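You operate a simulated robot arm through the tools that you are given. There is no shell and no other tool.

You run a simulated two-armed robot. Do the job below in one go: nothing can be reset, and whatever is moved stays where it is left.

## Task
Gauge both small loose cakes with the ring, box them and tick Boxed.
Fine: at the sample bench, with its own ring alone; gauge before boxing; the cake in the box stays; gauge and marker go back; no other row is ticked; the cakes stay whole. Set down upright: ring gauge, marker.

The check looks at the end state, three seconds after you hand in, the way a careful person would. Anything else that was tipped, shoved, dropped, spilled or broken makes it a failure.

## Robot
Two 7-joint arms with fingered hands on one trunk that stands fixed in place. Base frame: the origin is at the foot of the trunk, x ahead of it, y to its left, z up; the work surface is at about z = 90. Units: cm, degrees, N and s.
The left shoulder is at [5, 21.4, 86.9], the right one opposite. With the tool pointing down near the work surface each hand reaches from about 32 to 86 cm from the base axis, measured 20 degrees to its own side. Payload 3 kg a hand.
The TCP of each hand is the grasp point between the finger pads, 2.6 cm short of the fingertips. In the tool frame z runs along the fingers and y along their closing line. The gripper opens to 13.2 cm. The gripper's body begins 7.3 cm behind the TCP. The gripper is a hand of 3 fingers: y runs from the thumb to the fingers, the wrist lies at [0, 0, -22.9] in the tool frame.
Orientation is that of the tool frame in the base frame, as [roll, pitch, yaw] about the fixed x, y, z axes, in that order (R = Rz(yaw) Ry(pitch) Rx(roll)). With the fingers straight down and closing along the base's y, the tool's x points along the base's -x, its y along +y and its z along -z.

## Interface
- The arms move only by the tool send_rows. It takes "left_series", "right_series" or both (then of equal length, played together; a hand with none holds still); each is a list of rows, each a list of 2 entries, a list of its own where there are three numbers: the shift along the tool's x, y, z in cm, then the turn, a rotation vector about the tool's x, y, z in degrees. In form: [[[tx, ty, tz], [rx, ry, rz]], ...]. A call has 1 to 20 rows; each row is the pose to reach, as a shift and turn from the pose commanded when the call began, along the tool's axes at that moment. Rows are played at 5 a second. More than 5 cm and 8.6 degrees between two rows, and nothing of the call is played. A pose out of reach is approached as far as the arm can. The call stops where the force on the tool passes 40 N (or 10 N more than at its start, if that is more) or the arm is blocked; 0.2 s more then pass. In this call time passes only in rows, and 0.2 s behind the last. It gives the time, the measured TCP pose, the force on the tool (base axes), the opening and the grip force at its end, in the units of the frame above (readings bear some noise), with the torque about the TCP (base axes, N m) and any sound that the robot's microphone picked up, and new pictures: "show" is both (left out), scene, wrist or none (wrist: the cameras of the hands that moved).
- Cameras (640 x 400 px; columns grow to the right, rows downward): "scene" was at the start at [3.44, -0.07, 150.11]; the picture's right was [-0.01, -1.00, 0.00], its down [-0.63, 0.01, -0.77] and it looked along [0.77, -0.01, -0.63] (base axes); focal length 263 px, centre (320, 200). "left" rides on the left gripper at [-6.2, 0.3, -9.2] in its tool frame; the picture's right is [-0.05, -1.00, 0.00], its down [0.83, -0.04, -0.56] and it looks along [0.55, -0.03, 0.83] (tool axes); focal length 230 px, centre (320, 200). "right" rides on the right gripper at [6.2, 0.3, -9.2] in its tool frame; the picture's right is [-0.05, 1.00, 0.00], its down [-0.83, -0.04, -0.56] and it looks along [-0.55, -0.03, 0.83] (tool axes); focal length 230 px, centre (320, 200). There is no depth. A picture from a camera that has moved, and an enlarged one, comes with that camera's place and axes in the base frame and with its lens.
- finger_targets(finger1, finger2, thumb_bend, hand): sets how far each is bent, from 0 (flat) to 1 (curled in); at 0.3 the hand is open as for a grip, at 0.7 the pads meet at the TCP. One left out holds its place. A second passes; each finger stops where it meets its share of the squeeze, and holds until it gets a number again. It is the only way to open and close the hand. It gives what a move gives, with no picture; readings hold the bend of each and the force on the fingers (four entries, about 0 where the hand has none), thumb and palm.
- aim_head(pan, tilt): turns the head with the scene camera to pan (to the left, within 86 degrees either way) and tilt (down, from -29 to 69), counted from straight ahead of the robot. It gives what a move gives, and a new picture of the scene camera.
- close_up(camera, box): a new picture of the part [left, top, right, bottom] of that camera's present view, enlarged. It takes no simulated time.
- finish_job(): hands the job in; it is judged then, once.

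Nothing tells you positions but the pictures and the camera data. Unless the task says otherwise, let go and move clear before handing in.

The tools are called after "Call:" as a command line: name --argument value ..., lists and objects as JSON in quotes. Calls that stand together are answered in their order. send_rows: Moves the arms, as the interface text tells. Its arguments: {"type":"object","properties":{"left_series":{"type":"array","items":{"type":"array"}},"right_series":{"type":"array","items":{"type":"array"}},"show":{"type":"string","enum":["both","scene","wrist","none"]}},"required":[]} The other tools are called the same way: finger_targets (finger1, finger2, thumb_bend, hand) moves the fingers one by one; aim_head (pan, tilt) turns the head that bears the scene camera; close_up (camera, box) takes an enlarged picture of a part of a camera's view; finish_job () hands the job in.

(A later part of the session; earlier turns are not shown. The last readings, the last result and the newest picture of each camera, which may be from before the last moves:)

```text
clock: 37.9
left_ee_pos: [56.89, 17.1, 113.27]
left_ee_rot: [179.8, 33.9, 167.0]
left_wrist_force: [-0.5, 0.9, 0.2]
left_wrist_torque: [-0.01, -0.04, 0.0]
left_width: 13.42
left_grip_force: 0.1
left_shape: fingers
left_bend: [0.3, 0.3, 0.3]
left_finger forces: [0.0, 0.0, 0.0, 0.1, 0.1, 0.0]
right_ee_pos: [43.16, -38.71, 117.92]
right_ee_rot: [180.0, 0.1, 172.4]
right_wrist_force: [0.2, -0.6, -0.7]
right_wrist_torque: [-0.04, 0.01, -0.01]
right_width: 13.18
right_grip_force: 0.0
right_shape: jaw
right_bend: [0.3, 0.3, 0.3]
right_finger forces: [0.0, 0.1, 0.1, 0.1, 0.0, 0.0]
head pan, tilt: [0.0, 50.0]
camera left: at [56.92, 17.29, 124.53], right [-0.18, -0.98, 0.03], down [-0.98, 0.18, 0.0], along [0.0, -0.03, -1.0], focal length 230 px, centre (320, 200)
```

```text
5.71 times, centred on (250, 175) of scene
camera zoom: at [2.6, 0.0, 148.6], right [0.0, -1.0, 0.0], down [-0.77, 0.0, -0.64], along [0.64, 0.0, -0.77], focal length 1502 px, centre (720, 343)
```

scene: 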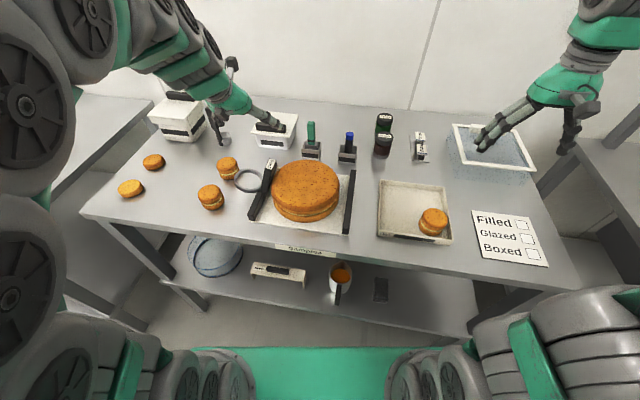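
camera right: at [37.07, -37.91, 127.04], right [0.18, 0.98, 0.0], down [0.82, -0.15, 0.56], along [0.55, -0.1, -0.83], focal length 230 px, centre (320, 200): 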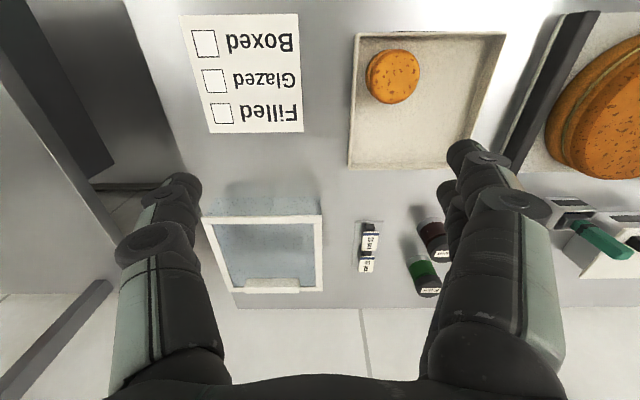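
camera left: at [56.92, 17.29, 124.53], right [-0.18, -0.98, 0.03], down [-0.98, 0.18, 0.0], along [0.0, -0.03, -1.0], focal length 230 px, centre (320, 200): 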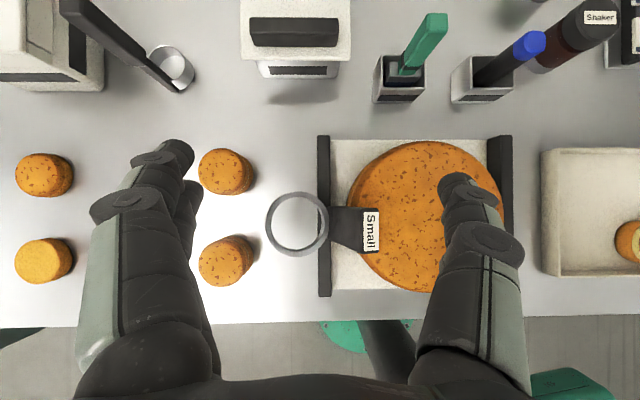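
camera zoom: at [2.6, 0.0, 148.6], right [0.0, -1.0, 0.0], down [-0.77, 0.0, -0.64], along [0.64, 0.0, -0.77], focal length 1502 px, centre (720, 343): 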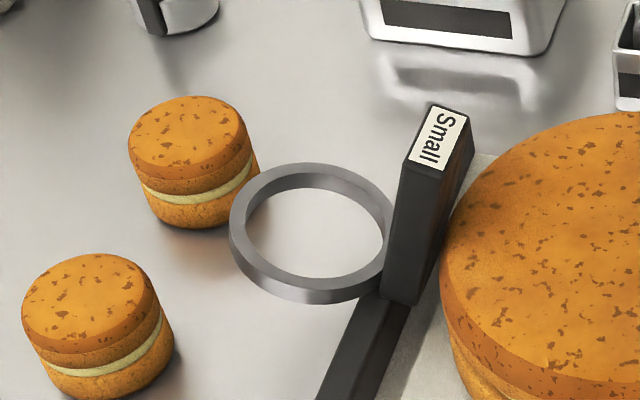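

The gauge leans about 16° toward the big cake: post foot on the board, ring propped on the handle, heading about -99°. Its thin side now faces my closing line, which allows a proper grip. I'll roll the hand to match the lean and hover over the post top near (53.4,12.8,103).

Call:
send_rows --left_series '[[[2.5, -2, 0.4], [-5, 0, 2.1]], [[5, -4, 0.9], [-10, 0, 4.3]], [[7.5, -6, 1.3], [-15, 0, 6.4]]]'

Call:
close_up --camera "left" --box '[200, 60, 460, 320]'

Call:
close_up --camera "scene" --box '[210, 100, 330, 220]'

```text
clock: 38.7
left_ee_pos: [50.35, 12.28, 108.0]
left_ee_rot: [160.4, 33.0, 159.3]
left_wrist_force: [0.2, 0.1, 0.7]
left_wrist_torque: [0.03, -0.05, -0.02]
left_width: 13.41
left_grip_force: 0.1
left_shape: fingers
left_bend: [0.3, 0.3, 0.3]
left_finger forces: [0.1, 0.1, 0.0, 0.0, 0.0, 0.0]
right_ee_pos: [43.16, -38.84, 117.83]
right_ee_rot: [179.9, 0.1, 172.5]
right_wrist_force: [0.4, -1.0, -0.1]
right_wrist_torque: [0.04, 0.02, -0.01]
right_width: 13.19
right_grip_force: 0.1
right_shape: jaw
right_bend: [0.3, 0.3, 0.3]
right_finger forces: [0.0, 0.0, 0.0, 0.0, 0.0, 0.0]
head pan, tilt: [0.0, 50.0]
camera left: at [49.69, 9.55, 118.86], right [-0.12, -0.96, -0.25], down [-0.99, 0.13, -0.03], along [0.06, 0.25, -0.97], focal length 230 px, centre (320, 200)
```

scene: 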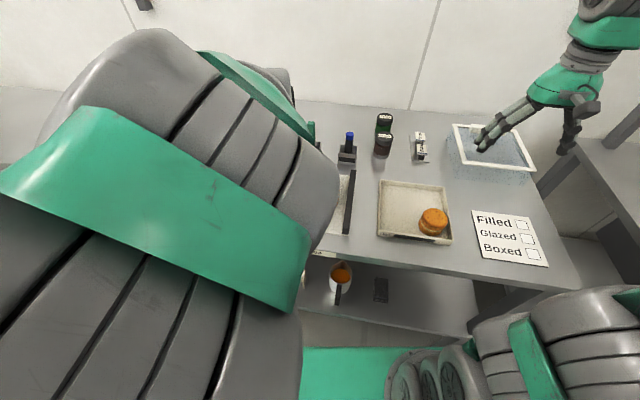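
left: 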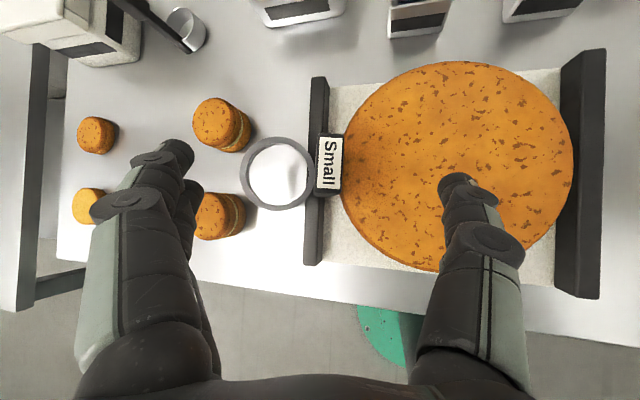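

```text
1.54 times, centred on (330, 190) of left
camera zoom: at [49.69, 9.55, 118.86], right [-0.12, -0.96, -0.25], down [-0.99, 0.13, -0.03], along [0.06, 0.25, -0.97], focal length 354 px, centre (305, 215)
```

zoom: 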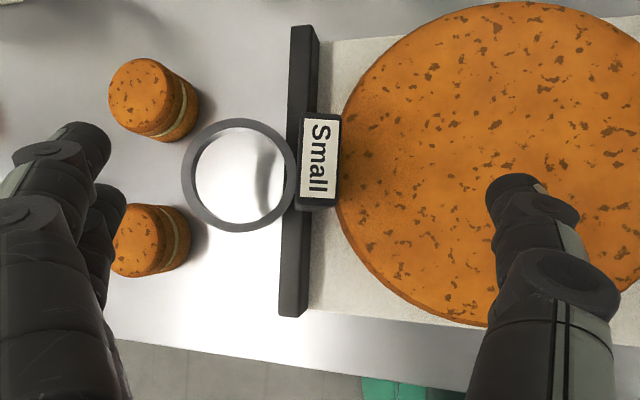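

```text
3.33 times, centred on (270, 160) of scene
camera zoom: at [2.6, 0.0, 148.6], right [0.0, -1.0, 0.0], down [-0.77, 0.0, -0.64], along [0.64, 0.0, -0.77], focal length 876 px, centre (487, 333)
```

zoom: 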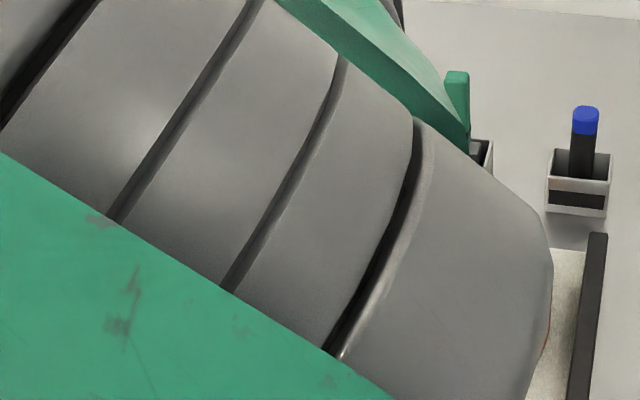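

I've refined: post top near (53.2,12.8,102.8), big-cake top about z=98. I'll steepen the hand a little so the thumb tip stays above the big cake, match the gauge's heading, and hover.

Call:
finger_targets --hand "left" --finger1 0.46 --finger2 0.46 --thumb_bend 0.46

Call:
send_rows --left_series '[[[0.8, -0.1, 0.4], [1.3, -5.7, 1.8]], [[1.6, -0.2, 1], [2.5, -11.3, 3.7]], [[2.9, -0.3, 2.3], [3.8, -17, 5.5]]]'

Call:
close_up --camera "left" --box '[200, 60, 460, 320]'

```text
clock: 39.7
left_ee_pos: [50.31, 12.47, 107.98]
left_ee_rot: [160.5, 32.9, 159.3]
left_wrist_force: [1.1, 0.1, 0.4]
left_wrist_torque: [0.01, -0.01, 0.0]
left_width: 8.19
left_grip_force: 0.1
left_shape: fingers
left_bend: [0.46, 0.46, 0.46]
left_finger forces: [0.0, 0.0, 0.0, 0.0, 0.0, 0.1]
right_ee_pos: [43.19, -38.84, 117.88]
right_ee_rot: [-180.0, 0.0, 172.3]
right_wrist_force: [-0.3, 0.9, -0.1]
right_wrist_torque: [0.05, -0.02, 0.0]
right_width: 13.2
right_grip_force: 0.0
right_shape: jaw
right_bend: [0.3, 0.3, 0.3]
right_finger forces: [0.0, 0.1, 0.0, 0.1, 0.0, 0.1]
head pan, tilt: [0.0, 50.0]
```

```text
clock: 40.5
left_ee_pos: [50.61, 12.55, 107.48]
left_ee_rot: [157.4, 42.1, 149.9]
left_wrist_force: [0.8, 0.0, 0.2]
left_wrist_torque: [-0.01, -0.01, 0.03]
left_width: 8.16
left_grip_force: 0.1
left_shape: fingers
left_bend: [0.46, 0.46, 0.46]
left_finger forces: [0.1, 0.0, 0.0, 0.0, 0.0, 0.0]
left hand out of reach, approached as far as the arm can: row 2, 3
right_ee_pos: [43.13, -38.86, 117.86]
right_ee_rot: [-180.0, 0.0, 172.3]
right_wrist_force: [-0.4, 0.0, -0.9]
right_wrist_torque: [-0.02, 0.02, 0.02]
right_width: 13.22
right_grip_force: 0.1
right_shape: jaw
right_bend: [0.3, 0.3, 0.3]
right_finger forces: [0.0, 0.0, 0.0, 0.0, 0.0, 0.0]
head pan, tilt: [0.0, 50.0]
camera left: at [47.91, 10.16, 118.05], right [-0.2, -0.95, -0.25], down [-0.95, 0.26, -0.19], along [0.24, 0.2, -0.95], focal length 230 px, centre (320, 200)
```

scene: 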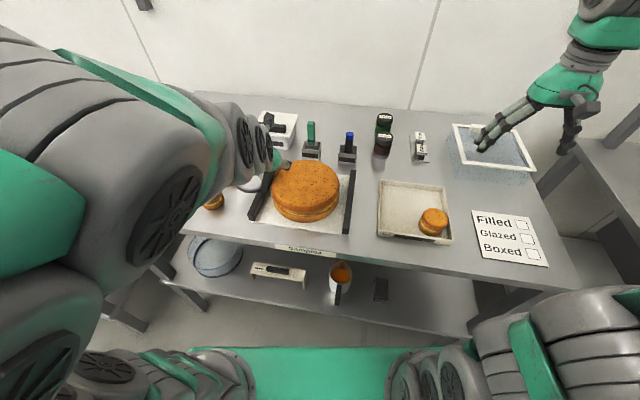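
left: 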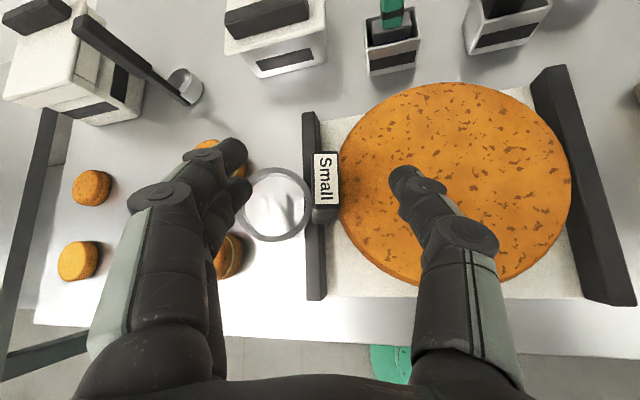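

```text
1.54 times, centred on (330, 190) of left
camera zoom: at [47.91, 10.16, 118.05], right [-0.2, -0.95, -0.25], down [-0.95, 0.26, -0.19], along [0.24, 0.2, -0.95], focal length 354 px, centre (305, 215)
```

zoom: 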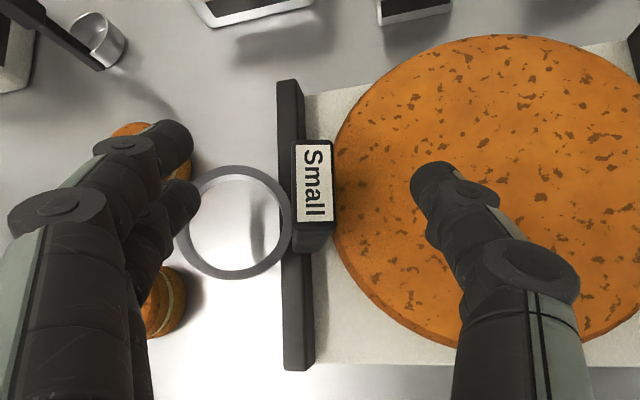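

Orientation is now close to the gauge's lean and heading. I'll shift sideways, then advance part-way and check.

Call:
send_rows --left_series '[[[1.3, -0.35, 0], [0, 0, 0]], [[2.5, -0.7, 0.5], [0, 0, 0]], [[2.5, -0.7, 2], [0, 0, 0]], [[2.5, -0.7, 3.2], [0, 0, 0]]]'

Call:
close_up --camera "left" --box '[200, 60, 460, 320]'

Call:
close_up --camera "scene" --box '[210, 120, 330, 220]'

```text
clock: 41.5
left_ee_pos: [52.6, 12.27, 104.94]
left_ee_rot: [157.6, 41.8, 150.1]
left_wrist_force: [0.0, -0.7, -0.2]
left_wrist_torque: [0.01, 0.05, 0.0]
left_width: 8.14
left_grip_force: 0.1
left_shape: fingers
left_bend: [0.46, 0.46, 0.46]
left_finger forces: [0.1, 0.0, 0.0, 0.0, 0.0, 0.1]
left hand out of reach, approached as far as the arm can: row 1, 2, 3, 4
right_ee_pos: [43.12, -38.9, 117.95]
right_ee_rot: [180.0, 0.0, 172.3]
right_wrist_force: [0.4, 0.9, 0.1]
right_wrist_torque: [0.0, -0.02, 0.0]
right_width: 13.21
right_grip_force: 0.0
right_shape: jaw
right_bend: [0.3, 0.3, 0.3]
right_finger forces: [0.1, 0.0, 0.1, 0.1, 0.0, 0.1]
head pan, tilt: [0.0, 50.0]
camera left: at [49.97, 9.92, 115.57], right [-0.21, -0.95, -0.25], down [-0.95, 0.25, -0.18], along [0.24, 0.2, -0.95], focal length 230 px, centre (320, 200)
```

scene: 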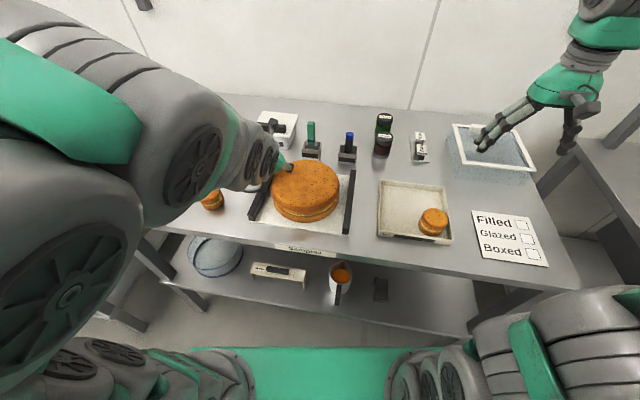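
left: 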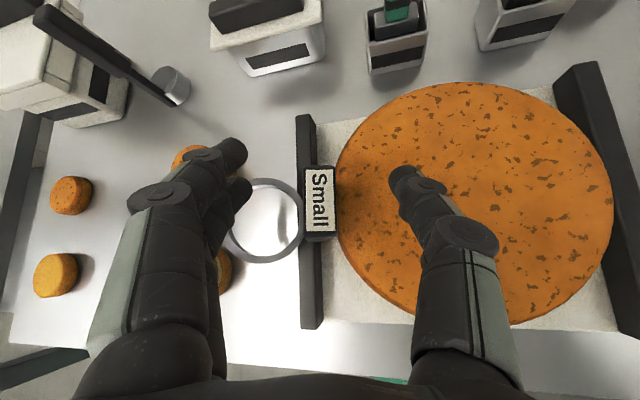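

```text
1.54 times, centred on (330, 190) of left
camera zoom: at [49.97, 9.92, 115.57], right [-0.21, -0.95, -0.25], down [-0.95, 0.25, -0.18], along [0.24, 0.2, -0.95], focal length 354 px, centre (305, 215)
```

zoom: 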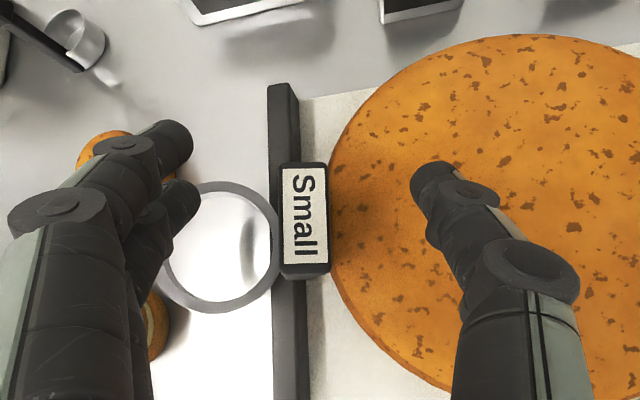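

```text
4.00 times, centred on (270, 170) of scene
camera zoom: at [2.61, 0.01, 148.6], right [0.0, -1.0, 0.0], down [-0.77, 0.0, -0.64], along [0.64, 0.0, -0.77], focal length 1052 px, centre (520, 320)
```

zoom: 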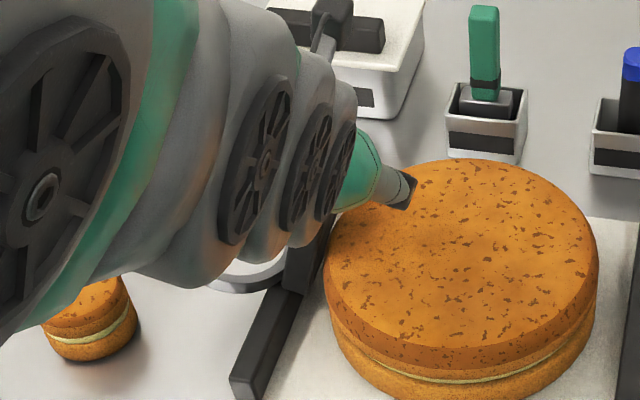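

The arm hits a limit with that much tilt, so I'll ease the tilt back about 12° while descending onto the post.

Call:
send_rows --left_series '[[[0, 0, 0], [0, 4, 0]], [[0, 0, 0], [0, 8, 0]], [[0, 0, 0], [0, 12, 0]], [[0.7, 0, 0.95], [0, 12, 0]], [[1.2, -0.05, 1.7], [0, 12, 0]]]'

Call:
close_up --camera "left" --box '[200, 60, 460, 320]'

Call:
close_up --camera "scene" --box '[210, 120, 330, 220]'

```text
clock: 42.7
left_ee_pos: [52.97, 12.7, 102.87]
left_ee_rot: [160.5, 30.8, 155.4]
left_wrist_force: [-0.4, 0.4, 0.4]
left_wrist_torque: [-0.03, -0.01, -0.02]
left_width: 8.19
left_grip_force: 0.0
left_shape: fingers
left_bend: [0.46, 0.46, 0.46]
left_finger forces: [0.0, 0.0, 0.0, 0.0, 0.0, 0.0]
right_ee_pos: [43.18, -38.93, 117.94]
right_ee_rot: [-180.0, 0.0, 172.2]
right_wrist_force: [-0.5, -0.3, 1.0]
right_wrist_torque: [-0.01, 0.0, 0.03]
right_width: 13.18
right_grip_force: 0.2
right_shape: jaw
right_bend: [0.3, 0.3, 0.3]
right_finger forces: [0.0, 0.0, 0.0, 0.1, 0.0, 0.0]
head pan, tilt: [0.0, 50.0]
camera left: at [52.55, 9.71, 113.7], right [-0.2, -0.95, -0.26], down [-0.98, 0.2, 0.01], along [0.04, 0.26, -0.97], focal length 230 px, centre (320, 200)
```

scene: 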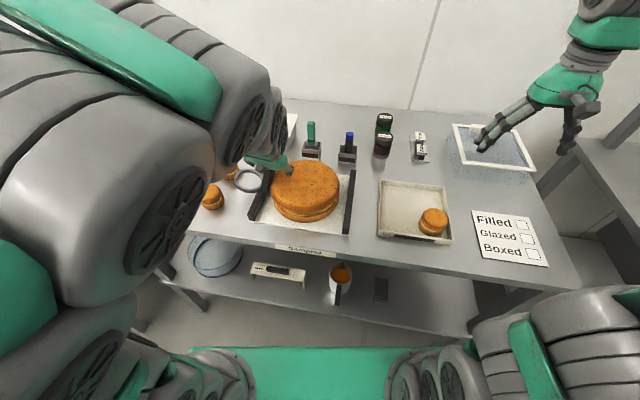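
left: 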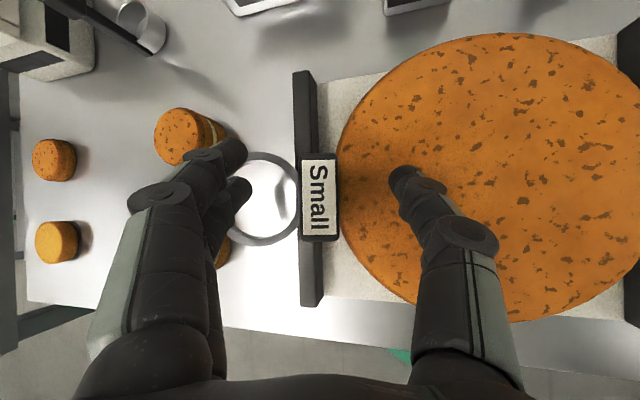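

```text
1.54 times, centred on (330, 190) of left
camera zoom: at [52.55, 9.71, 113.7], right [-0.2, -0.95, -0.26], down [-0.98, 0.2, 0.01], along [0.04, 0.26, -0.97], focal length 354 px, centre (305, 215)
```

zoom: 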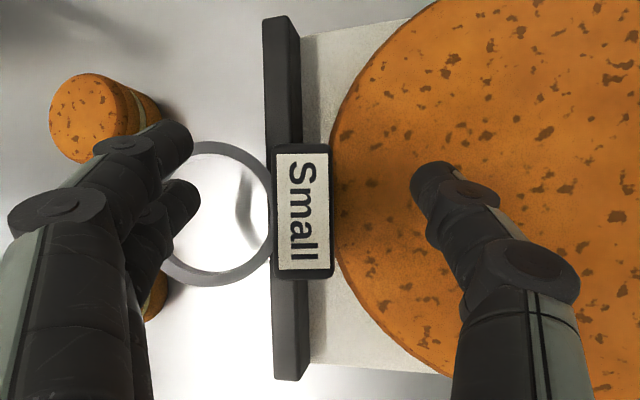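

```text
4.00 times, centred on (270, 170) of scene
camera zoom: at [2.6, 0.0, 148.6], right [0.0, -1.0, 0.0], down [-0.77, 0.0, -0.64], along [0.64, 0.0, -0.77], focal length 1052 px, centre (520, 320)
```

zoom: 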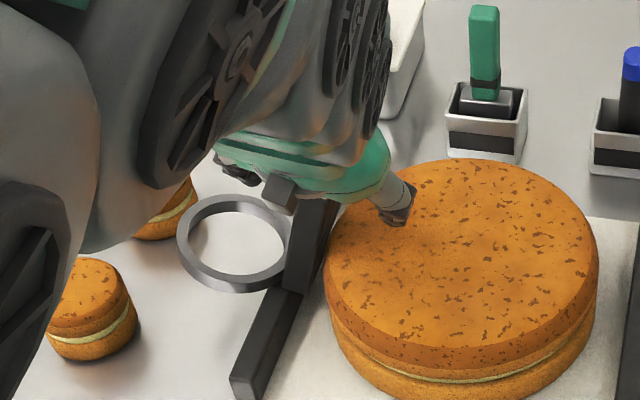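

The post sits end-on between the fingers. Descending the last 1.5 cm in small steps, watching force.

Call:
send_rows --left_series '[[[0.28, 0, 0.42], [0, 0, 0]], [[0.55, -0.03, 0.83], [0, 0, 0]], [[0.88, -0.05, 1.33], [0, 0, 0]]]' --show "wrist"

Call:
finger_targets --hand "left" --finger1 0.58 --finger2 0.58 --thumb_bend 0.58

Call:
close_up --camera "left" --box '[200, 60, 460, 320]'

Call:
close_up --camera "scene" --box '[210, 120, 330, 220]'

```text
clock: 43.5
left_ee_pos: [53.44, 12.8, 102.19]
left_ee_rot: [160.4, 31.7, 155.1]
left_wrist_force: [-1.5, -0.2, 9.9]
left_wrist_torque: [-0.42, 0.06, -0.07]
left_width: 8.05
left_grip_force: 4.0
left_shape: fingers
left_bend: [0.46, 0.46, 0.46]
left_finger forces: [0.0, 0.0, 0.0, 0.0, 9.4, 0.0]
right_ee_pos: [43.06, -38.84, 117.83]
right_ee_rot: [-180.0, 0.0, 172.5]
right_wrist_force: [-0.5, 0.9, 0.4]
right_wrist_torque: [0.01, 0.0, 0.0]
right_width: 13.2
right_grip_force: 0.0
right_shape: jaw
right_bend: [0.3, 0.3, 0.3]
right_finger forces: [0.0, 0.0, 0.0, 0.0, 0.1, 0.0]
head pan, tilt: [0.0, 50.0]
stopped in row 3 (left hand): the force on the tool passed its limit at 52 N (the readings are from after the stop); the commanded pose is now the measured one
camera left: at [52.78, 9.89, 112.96], right [-0.2, -0.95, -0.26], down [-0.98, 0.2, 0.0], along [0.06, 0.25, -0.97], focal length 230 px, centre (320, 200)
```

left: 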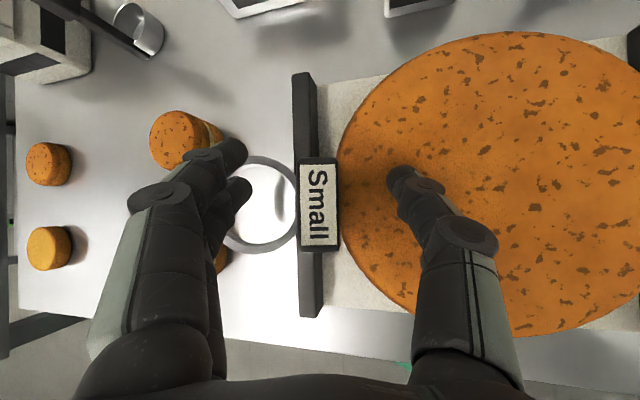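

```text
clock: 44.5
left_ee_pos: [53.37, 12.93, 102.09]
left_ee_rot: [160.4, 31.4, 155.2]
left_wrist_force: [-0.5, 0.2, 0.8]
left_wrist_torque: [0.0, 0.0, -0.03]
left_width: 4.52
left_grip_force: 0.0
left_shape: fingers
left_bend: [0.57, 0.57, 0.57]
left_finger forces: [0.0, 0.0, 0.1, 0.0, 0.0, 0.0]
right_ee_pos: [43.15, -38.9, 117.9]
right_ee_rot: [-179.9, 0.0, 172.4]
right_wrist_force: [0.4, 0.2, -0.7]
right_wrist_torque: [-0.02, -0.02, 0.02]
right_width: 13.19
right_grip_force: 0.0
right_shape: jaw
right_bend: [0.3, 0.3, 0.3]
right_finger forces: [0.0, 0.1, 0.0, 0.0, 0.0, 0.0]
head pan, tilt: [0.0, 50.0]
```

```text
1.54 times, centred on (330, 190) of left
camera zoom: at [52.77, 9.91, 112.87], right [-0.2, -0.95, -0.26], down [-0.98, 0.2, 0.0], along [0.05, 0.25, -0.97], focal length 354 px, centre (305, 215)
```

zoom: 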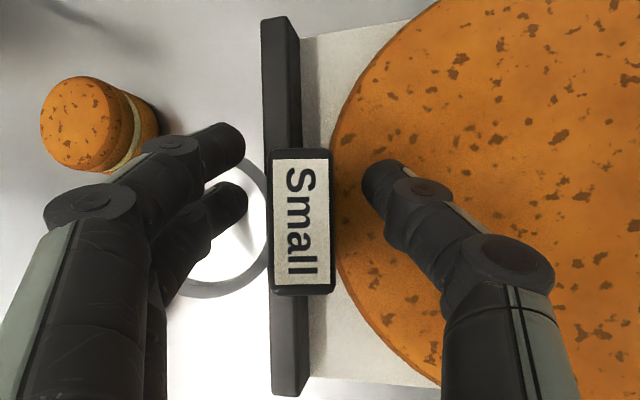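

```text
4.00 times, centred on (270, 170) of scene
camera zoom: at [2.6, 0.0, 148.6], right [0.0, -1.0, 0.0], down [-0.77, 0.0, -0.64], along [0.64, 0.0, -0.77], focal length 1052 px, centre (520, 320)
```

zoom: 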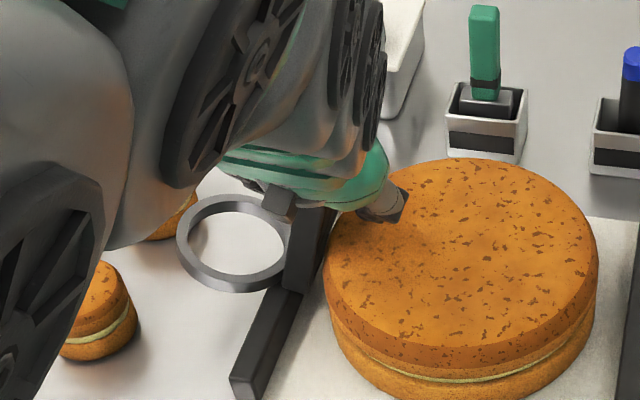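

The thumb tip touched the big cake's top (taller than I judged); the move stopped and the force is gone, and no mark shows. The fingers already overlap the post by about 2.5 cm, so I'll lift 2 mm and close from here.

Call:
send_rows --left_series '[[[-0.12, 0, -0.17], [0, 0, 0]]]' --show "none"

Call:
finger_targets --hand "left" --finger1 0.62 --finger2 0.62 --thumb_bend 0.62

Call:
finger_targets --hand "left" --finger1 0.66 --finger2 0.66 --thumb_bend 0.66

Call:
close_up --camera "left" --box '[200, 60, 460, 320]'

```text
clock: 44.9
left_ee_pos: [53.39, 12.8, 102.24]
left_ee_rot: [160.5, 31.6, 155.2]
left_wrist_force: [0.5, 0.2, 0.2]
left_wrist_torque: [-0.01, -0.01, -0.02]
left_width: 4.51
left_grip_force: 0.1
left_shape: fingers
left_bend: [0.57, 0.57, 0.57]
left_finger forces: [0.0, 0.1, 0.1, 0.0, 0.0, 0.0]
right_ee_pos: [43.15, -38.79, 117.99]
right_ee_rot: [-180.0, 0.0, 172.4]
right_wrist_force: [-0.4, -1.2, 0.1]
right_wrist_torque: [0.01, -0.02, -0.05]
right_width: 13.18
right_grip_force: 0.0
right_shape: jaw
right_bend: [0.3, 0.3, 0.3]
right_finger forces: [0.1, 0.0, 0.0, 0.1, 0.1, 0.0]
head pan, tilt: [0.0, 50.0]
```

```text
clock: 45.9
left_ee_pos: [53.47, 12.79, 102.23]
left_ee_rot: [160.5, 31.6, 155.1]
left_wrist_force: [0.1, 0.9, 1.1]
left_wrist_torque: [0.02, 0.04, 0.0]
left_width: 2.91
left_grip_force: 0.0
left_shape: fingers
left_bend: [0.62, 0.62, 0.62]
left_finger forces: [0.0, 0.0, 0.0, 0.0, 0.0, 0.0]
right_ee_pos: [43.17, -38.8, 117.84]
right_ee_rot: [-180.0, 0.0, 172.3]
right_wrist_force: [-0.1, 0.4, 0.2]
right_wrist_torque: [-0.01, 0.0, 0.0]
right_width: 13.2
right_grip_force: 0.1
right_shape: jaw
right_bend: [0.3, 0.3, 0.3]
right_finger forces: [0.1, 0.0, 0.0, 0.0, 0.0, 0.0]
head pan, tilt: [0.0, 50.0]
```

```text
clock: 46.9
left_ee_pos: [53.29, 12.8, 102.22]
left_ee_rot: [160.4, 31.5, 155.1]
left_wrist_force: [0.1, -0.2, 0.0]
left_wrist_torque: [0.05, 0.02, -0.01]
left_width: 2.17
left_grip_force: 2.1
left_shape: fingers
left_bend: [0.64, 0.65, 0.65]
left_finger forces: [1.2, 1.0, 0.1, 0.1, 1.9, 0.0]
right_ee_pos: [43.28, -38.91, 117.88]
right_ee_rot: [180.0, -0.1, 172.4]
right_wrist_force: [-0.5, -0.2, 0.1]
right_wrist_torque: [0.03, 0.01, -0.02]
right_width: 13.19
right_grip_force: 0.1
right_shape: jaw
right_bend: [0.3, 0.3, 0.3]
right_finger forces: [0.0, 0.0, 0.0, 0.0, 0.1, 0.0]
head pan, tilt: [0.0, 50.0]
```

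```text
1.54 times, centred on (330, 190) of left
camera zoom: at [52.74, 9.89, 113.07], right [-0.2, -0.95, -0.26], down [-0.98, 0.2, 0.0], along [0.05, 0.25, -0.97], focal length 354 px, centre (305, 215)
```

zoom: 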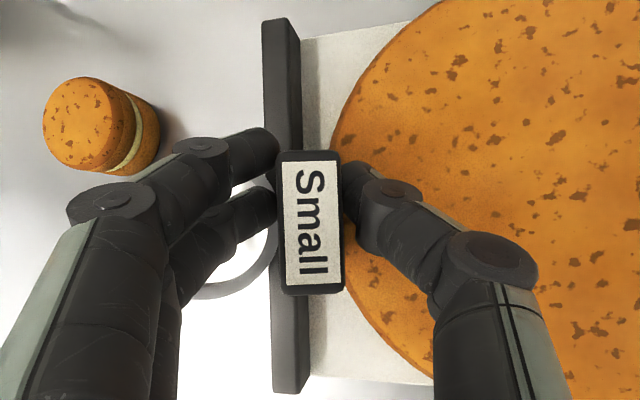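

Perfect symmetric contact (both fingers and thumb equal) with only a slight shift. I'll squeeze firmly and lift straight up a little.

Call:
finger_targets --hand "left" --finger1 0.75 --finger2 0.75 --thumb_bend 0.75

Call:
send_rows --left_series '[[[-0.26, 0.14, -0.4], [0, 0, 0]], [[-0.79, 0.42, -1.2], [0, 0, 0]], [[-1.6, 0.85, -2.4], [0, 0, 0]], [[-2.6, 1.4, -4], [0, 0, 0]], [[-4.2, 2.2, -6.3], [0, 0, 0]]]'

Call:
close_up --camera "left" --box '[200, 60, 460, 320]'

Call:
close_up --camera "scene" --box '[190, 100, 330, 220]'

```text
clock: 47.9
left_ee_pos: [53.37, 12.83, 102.29]
left_ee_rot: [160.5, 31.4, 155.1]
left_wrist_force: [-0.3, 0.3, -0.3]
left_wrist_torque: [-0.04, 0.03, 0.01]
left_width: 1.79
left_grip_force: 15.5
left_shape: fingers
left_bend: [0.72, 0.71, 0.67]
left_finger forces: [7.2, 7.9, 0.0, 0.0, 16.1, 0.0]
right_ee_pos: [43.17, -38.86, 117.89]
right_ee_rot: [180.0, 0.0, 172.4]
right_wrist_force: [-0.3, -0.1, 0.2]
right_wrist_torque: [-0.02, -0.01, 0.0]
right_width: 13.2
right_grip_force: 0.0
right_shape: jaw
right_bend: [0.3, 0.3, 0.3]
right_finger forces: [0.1, 0.1, 0.1, 0.0, 0.0, 0.1]
head pan, tilt: [0.0, 50.0]
```

```text
clock: 49.1
left_ee_pos: [53.56, 12.64, 110.31]
left_ee_rot: [160.4, 31.6, 155.1]
left_wrist_force: [-0.3, -0.1, 0.0]
left_wrist_torque: [0.01, 0.01, -0.03]
left_width: 1.77
left_grip_force: 15.9
left_shape: fingers
left_bend: [0.72, 0.72, 0.67]
left_finger forces: [7.0, 8.0, 0.0, 0.1, 15.8, 0.0]
right_ee_pos: [43.11, -38.81, 117.89]
right_ee_rot: [179.9, 0.0, 172.4]
right_wrist_force: [0.4, 0.5, -0.1]
right_wrist_torque: [0.04, -0.01, -0.01]
right_width: 13.16
right_grip_force: 0.0
right_shape: jaw
right_bend: [0.3, 0.3, 0.3]
right_finger forces: [0.0, 0.1, 0.1, 0.0, 0.0, 0.1]
head pan, tilt: [0.0, 50.0]
camera left: at [52.81, 9.72, 121.02], right [-0.2, -0.95, -0.26], down [-0.98, 0.2, 0.0], along [0.06, 0.25, -0.97], focal length 230 px, centre (320, 200)
```

scene: 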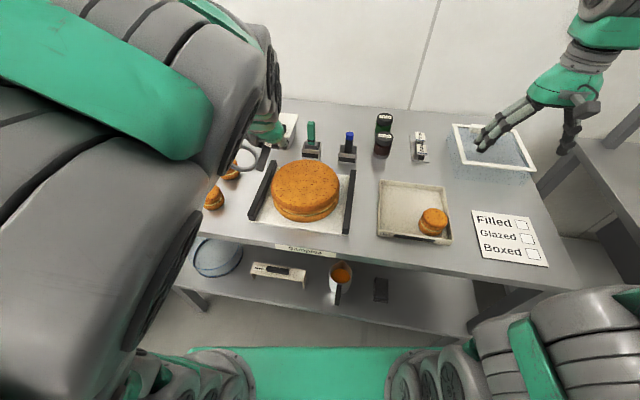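
left: 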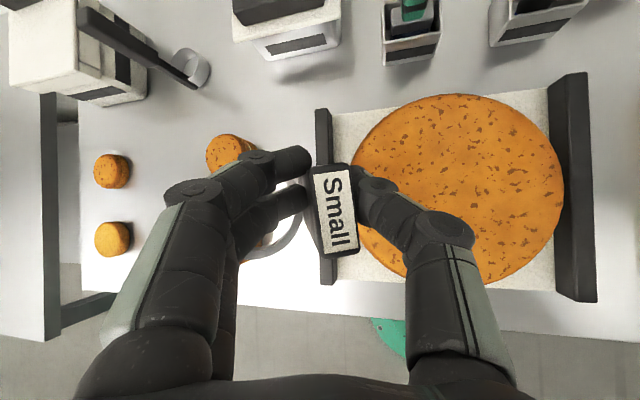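

```text
1.54 times, centred on (330, 190) of left
camera zoom: at [52.81, 9.72, 121.02], right [-0.2, -0.95, -0.26], down [-0.98, 0.2, 0.0], along [0.06, 0.25, -0.97], focal length 354 px, centre (305, 215)
```

zoom: 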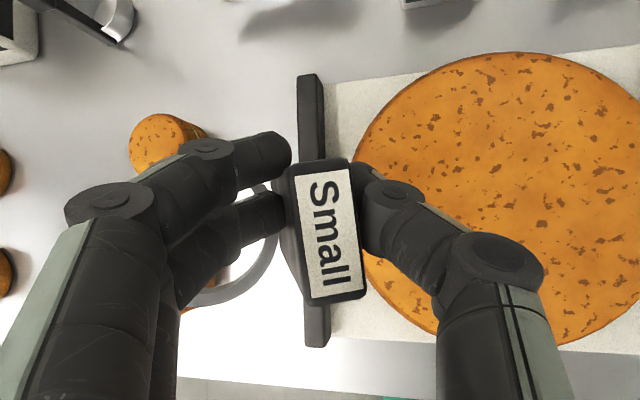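

```text
3.33 times, centred on (260, 160) of scene
camera zoom: at [2.6, 0.0, 148.6], right [0.0, -1.0, 0.0], down [-0.77, 0.0, -0.64], along [0.64, 0.0, -0.77], focal length 876 px, centre (520, 333)
```

zoom: 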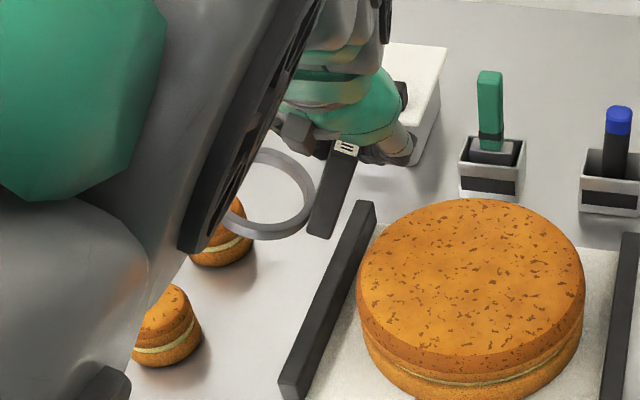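

The gauge is firmly held now (16 N). I'll roll the hand back level while carrying it up over the free patch, then check its attitude.

Call:
send_rows --left_series '[[[-0.9, 1, -0.9], [0, 0, 0]], [[-1.5, 3, -0.9], [2.8, 0, -1.8]], [[-2, 5.5, -0.5], [5.5, 0, -3.6]], [[-2.5, 8, -0.1], [8.3, 0, -5.4]], [[-3, 11, 0.4], [11, 0, -7.2]], [[-3.5, 13.5, 0.8], [13.8, 0, -9]]]'

Call:
close_up --camera "left" --box '[160, 60, 480, 340]'

Call:
close_up --camera "scene" --box '[150, 60, 310, 220]'

```text
clock: 50.5
left_ee_pos: [59.8, 24.01, 115.08]
left_ee_rot: [179.9, 33.2, 165.6]
left_wrist_force: [0.4, -0.3, -0.6]
left_wrist_torque: [-0.02, -0.02, -0.03]
left_width: 1.37
left_grip_force: 14.3
left_shape: fingers
left_bend: [0.73, 0.72, 0.68]
left_finger forces: [5.5, 9.7, 0.0, 0.0, 13.6, 0.0]
right_ee_pos: [43.16, -38.76, 117.91]
right_ee_rot: [179.9, -0.1, 172.3]
right_wrist_force: [-0.3, -0.1, -0.6]
right_wrist_torque: [-0.01, 0.02, -0.03]
right_width: 13.2
right_grip_force: 0.0
right_shape: jaw
right_bend: [0.3, 0.3, 0.3]
right_finger forces: [0.0, 0.0, 0.0, 0.0, 0.0, 0.0]
head pan, tilt: [0.0, 50.0]
camera left: at [60.02, 24.22, 126.31], right [-0.2, -0.98, 0.03], down [-0.98, 0.2, 0.01], along [-0.02, -0.02, -1.0], focal length 230 px, centre (320, 200)
```

scene: 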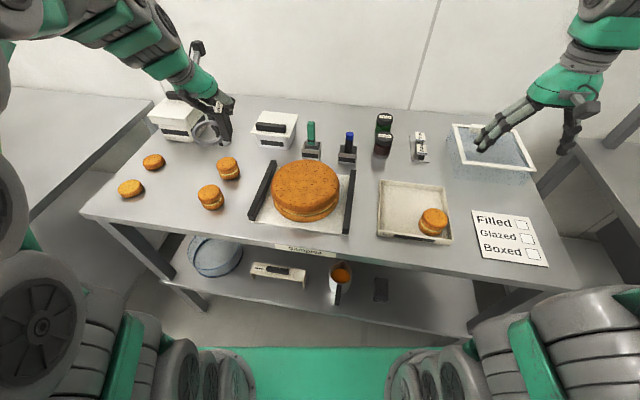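
left: 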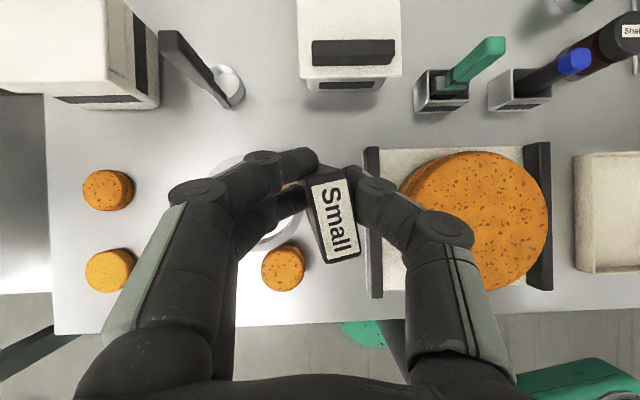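

```text
1.43 times, centred on (320, 200) of left
camera zoom: at [60.02, 24.22, 126.31], right [-0.2, -0.98, 0.03], down [-0.98, 0.2, 0.01], along [-0.02, -0.02, -1.0], focal length 329 px, centre (320, 200)
```

zoom: 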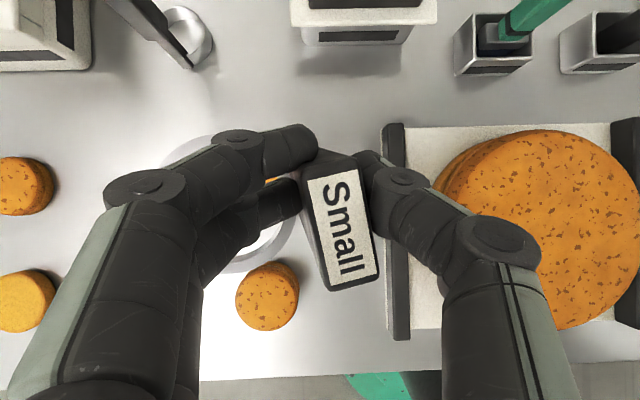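

```text
2.50 times, centred on (230, 140) of scene
camera zoom: at [2.6, 0.0, 148.6], right [0.0, -1.0, 0.0], down [-0.77, 0.0, -0.64], along [0.64, 0.0, -0.77], focal length 657 px, centre (545, 350)
```

zoom: 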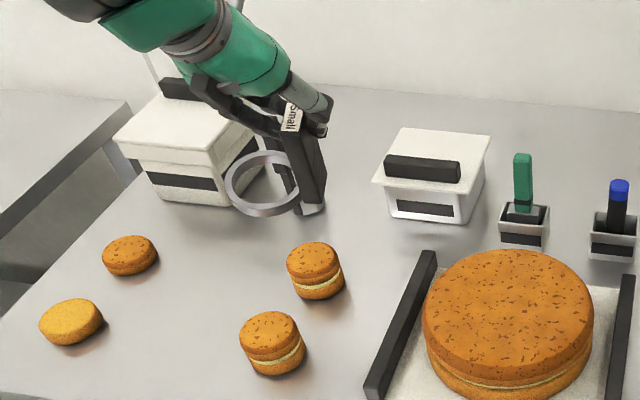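

The gauge is upright-ish but creeping in this shallow grip. I'll carry it to the wide free area at about (57,40), set it down gently there, and take a deeper grip on it.

Call:
send_rows --left_series '[[[0.9, 2.2, -0.6], [0, 2, 0]], [[1.9, 4.4, -1.2], [0, 4, 0]], [[2.8, 6.6, -1.9], [0, 6, 0]], [[3.8, 8.8, -2.5], [0, 8, 0]], [[4.7, 11, -3.1], [0, 10, 0]], [[5.7, 13.2, -3.7], [0, 12, 0]]]'

Call:
close_up --camera "left" --box '[160, 60, 480, 340]'

Call:
close_up --camera "scene" --box '[90, 60, 250, 220]'

```text
clock: 51.9
left_ee_pos: [56.33, 38.71, 115.04]
left_ee_rot: [179.8, 21.0, 165.6]
left_wrist_force: [0.3, -0.2, -1.9]
left_wrist_torque: [0.01, -0.01, -0.01]
left_width: 1.28
left_grip_force: 13.8
left_shape: fingers
left_bend: [0.73, 0.72, 0.68]
left_finger forces: [4.7, 9.6, 0.0, 0.0, 13.1, 0.0]
right_ee_pos: [43.13, -38.96, 117.8]
right_ee_rot: [-179.9, 0.1, 172.3]
right_wrist_force: [-0.1, 0.6, -0.1]
right_wrist_torque: [-0.01, 0.02, -0.04]
right_width: 13.2
right_grip_force: 0.0
right_shape: jaw
right_bend: [0.3, 0.3, 0.3]
right_finger forces: [0.0, 0.0, 0.0, 0.1, 0.1, 0.1]
head pan, tilt: [0.0, 50.0]
camera left: at [58.74, 38.29, 125.98], right [-0.2, -0.98, 0.02], down [-0.96, 0.2, 0.22], along [-0.22, 0.03, -0.98], focal length 230 px, centre (320, 200)
```

scene: 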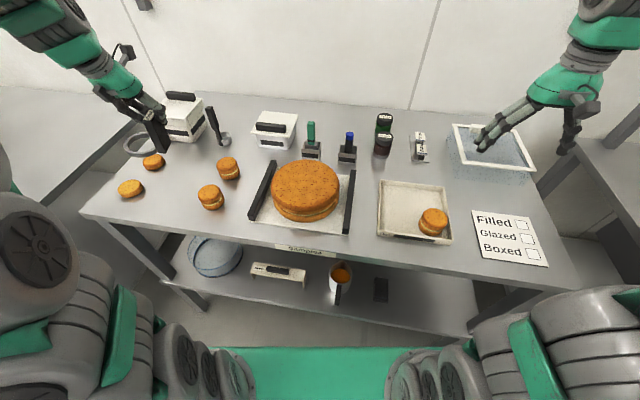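
left: 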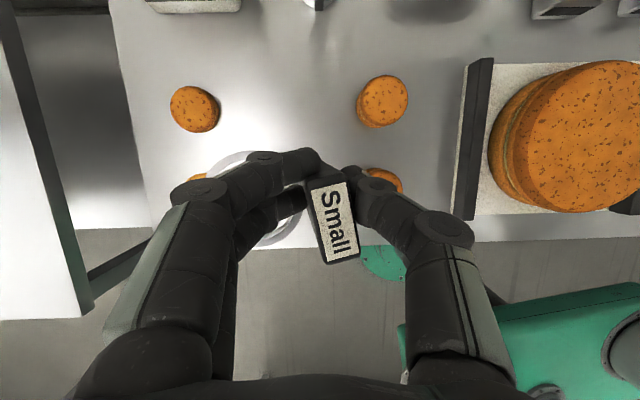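

```text
1.43 times, centred on (320, 200) of left
camera zoom: at [58.74, 38.29, 125.98], right [-0.2, -0.98, 0.02], down [-0.96, 0.2, 0.22], along [-0.22, 0.03, -0.98], focal length 329 px, centre (320, 200)
```

zoom: 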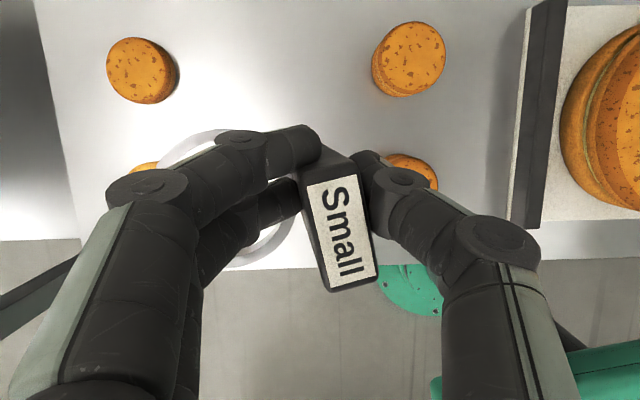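

```text
2.50 times, centred on (170, 140) of scene
camera zoom: at [2.6, 0.0, 148.6], right [0.0, -1.0, 0.0], down [-0.77, 0.0, -0.64], along [0.64, 0.0, -0.77], focal length 657 px, centre (695, 350)
```

zoom: 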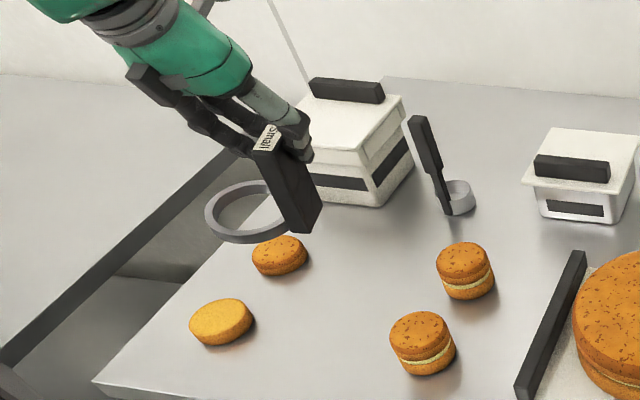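

Nearly level. I'll lower it to just above the table here.

Call:
send_rows --left_series '[[[0.9, 0, 2.3], [0, 2, 0]], [[1.8, 0, 4.7], [0, 4, 0]], [[2.7, 0, 7], [0, 5, 0]], [[3.6, 0, 9.3], [0, 5, 0]], [[4.3, 0, 11.2], [0, 5, 0]], [[4.8, 0, 12.6], [0, 5, 0]], [[5.1, 0, 13.4], [0, 5, 0]]]' --show "none"

Call:
close_up --camera "scene" --box '[90, 80, 250, 220]'

Call:
close_up --camera "left" --box '[160, 60, 480, 340]'

```text
clock: 53.5
left_ee_pos: [56.62, 38.54, 100.75]
left_ee_rot: [179.9, 15.9, 165.7]
left_wrist_force: [0.2, -0.4, -1.9]
left_wrist_torque: [-0.02, -0.04, -0.02]
left_width: 1.15
left_grip_force: 13.2
left_shape: fingers
left_bend: [0.73, 0.72, 0.68]
left_finger forces: [4.4, 9.8, 0.0, 0.1, 13.0, 0.0]
right_ee_pos: [43.16, -38.93, 117.77]
right_ee_rot: [179.9, 0.1, 172.3]
right_wrist_force: [-0.6, -0.1, 0.0]
right_wrist_torque: [0.0, -0.01, 0.05]
right_width: 13.18
right_grip_force: 0.2
right_shape: jaw
right_bend: [0.3, 0.3, 0.3]
right_finger forces: [0.0, 0.0, 0.0, 0.0, 0.0, 0.0]
head pan, tilt: [0.0, 50.0]
```

```text
2.86 times, centred on (170, 150) of scene
camera zoom: at [2.6, 0.0, 148.6], right [0.0, -1.0, 0.0], down [-0.77, 0.0, -0.64], along [0.64, 0.0, -0.77], focal length 751 px, centre (749, 343)
```

zoom: 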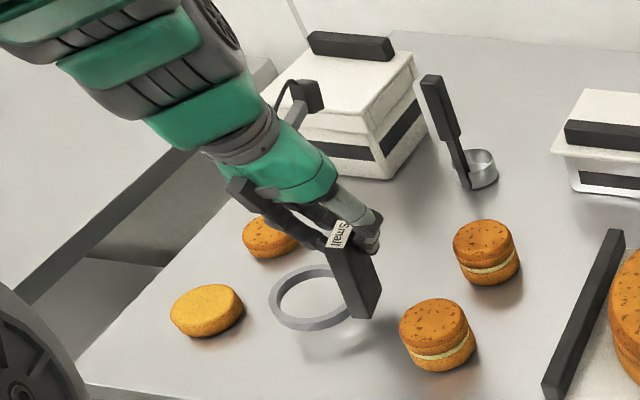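

```text
1.43 times, centred on (320, 200) of left
camera zoom: at [59.88, 37.87, 111.55], right [-0.2, -0.98, 0.01], down [-0.93, 0.19, 0.3], along [-0.3, 0.05, -0.95], focal length 329 px, centre (320, 200)
```

zoom: 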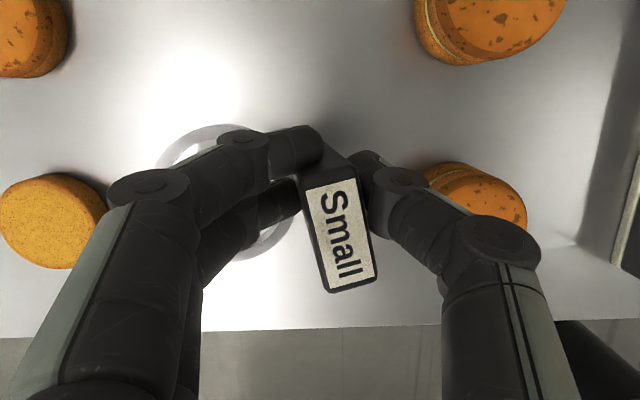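

Call:
send_rows --left_series '[[[0.08, 0, 0.29], [0, 0, 0]], [[0.16, 0, 0.58], [0, 0, 0]], [[0.22, 0, 0.77], [0, 0, 0]]]' --show "none"

Call:
close_up --camera "scene" --box '[130, 120, 230, 200]'

```text
clock: 54.3
left_ee_pos: [56.52, 38.47, 100.04]
left_ee_rot: [179.9, 16.1, 165.6]
left_wrist_force: [0.1, -0.8, -0.9]
left_wrist_torque: [0.02, -0.02, 0.01]
left_width: 1.17
left_grip_force: 13.6
left_shape: fingers
left_bend: [0.73, 0.72, 0.68]
left_finger forces: [4.3, 9.7, 0.0, 0.1, 12.9, 0.0]
right_ee_pos: [43.13, -38.93, 117.92]
right_ee_rot: [-180.0, -0.1, 172.4]
right_wrist_force: [-0.5, 0.6, 1.0]
right_wrist_torque: [0.01, 0.01, -0.03]
right_width: 13.18
right_grip_force: 0.1
right_shape: jaw
right_bend: [0.3, 0.3, 0.3]
right_finger forces: [0.0, 0.0, 0.0, 0.1, 0.1, 0.0]
head pan, tilt: [0.0, 50.0]
```

```text
5.00 times, centred on (180, 160) of scene
camera zoom: at [2.6, 0.0, 148.6], right [0.0, -1.0, 0.0], down [-0.77, 0.0, -0.64], along [0.64, 0.0, -0.77], focal length 1314 px, centre (1020, 400)
```

zoom: 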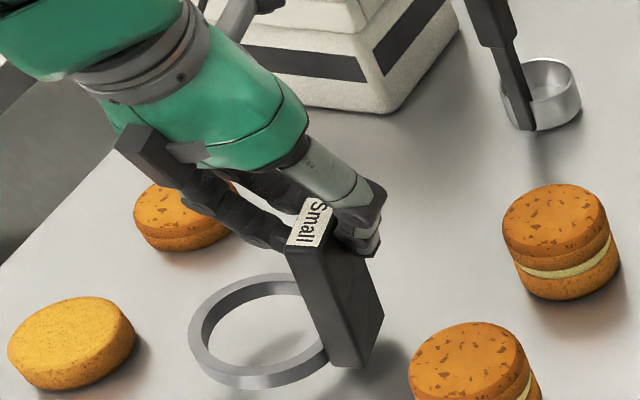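

Call:
send_rows --left_series '[[[0.08, 0, 0.29], [0, 0, 0]], [[0.14, 0, 0.48], [0, 0, 0]]]' --show "none"

Call:
send_rows --left_series '[[[0.05, 0, 0.19], [0, 0, 0]], [[0.1, 0, 0.34], [0, 0, 0]]]' --show "none"

Call:
close_up --camera "scene" --box '[130, 120, 230, 200]'

```text
clock: 54.9
left_ee_pos: [56.61, 38.43, 99.51]
left_ee_rot: [179.8, 16.1, 165.7]
left_wrist_force: [0.0, -0.6, -0.9]
left_wrist_torque: [0.01, 0.02, 0.0]
left_width: 1.13
left_grip_force: 13.5
left_shape: fingers
left_bend: [0.73, 0.72, 0.68]
left_finger forces: [4.3, 9.7, 0.0, 0.1, 12.8, 0.1]
right_ee_pos: [43.19, -39.02, 117.88]
right_ee_rot: [180.0, 0.0, 172.5]
right_wrist_force: [0.9, 0.5, 0.2]
right_wrist_torque: [-0.03, 0.0, -0.01]
right_width: 13.19
right_grip_force: 0.0
right_shape: jaw
right_bend: [0.3, 0.3, 0.3]
right_finger forces: [0.0, 0.1, 0.0, 0.0, 0.1, 0.0]
head pan, tilt: [0.0, 50.0]
```

```text
clock: 55.5
left_ee_pos: [56.6, 38.5, 99.23]
left_ee_rot: [179.9, 16.1, 165.7]
left_wrist_force: [0.4, -0.3, -1.1]
left_wrist_torque: [-0.01, 0.0, 0.0]
left_width: 1.13
left_grip_force: 13.2
left_shape: fingers
left_bend: [0.73, 0.72, 0.68]
left_finger forces: [4.4, 9.8, 0.0, 0.0, 12.9, 0.0]
right_ee_pos: [43.06, -38.96, 118.09]
right_ee_rot: [180.0, 0.0, 172.4]
right_wrist_force: [-0.4, 0.2, 0.1]
right_wrist_torque: [-0.02, 0.0, 0.0]
right_width: 13.2
right_grip_force: 0.0
right_shape: jaw
right_bend: [0.3, 0.3, 0.3]
right_finger forces: [0.0, 0.0, 0.1, 0.1, 0.0, 0.0]
head pan, tilt: [0.0, 50.0]
```

```text
5.00 times, centred on (180, 160) of scene
camera zoom: at [2.6, 0.0, 148.6], right [0.0, -1.0, 0.0], down [-0.77, 0.0, -0.64], along [0.64, 0.0, -0.77], focal length 1314 px, centre (1020, 400)
```

zoom: 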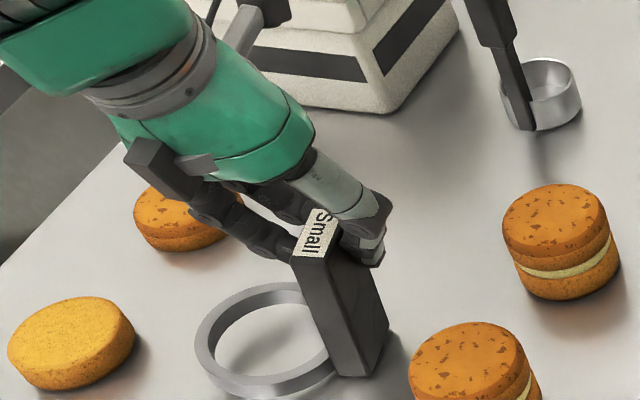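

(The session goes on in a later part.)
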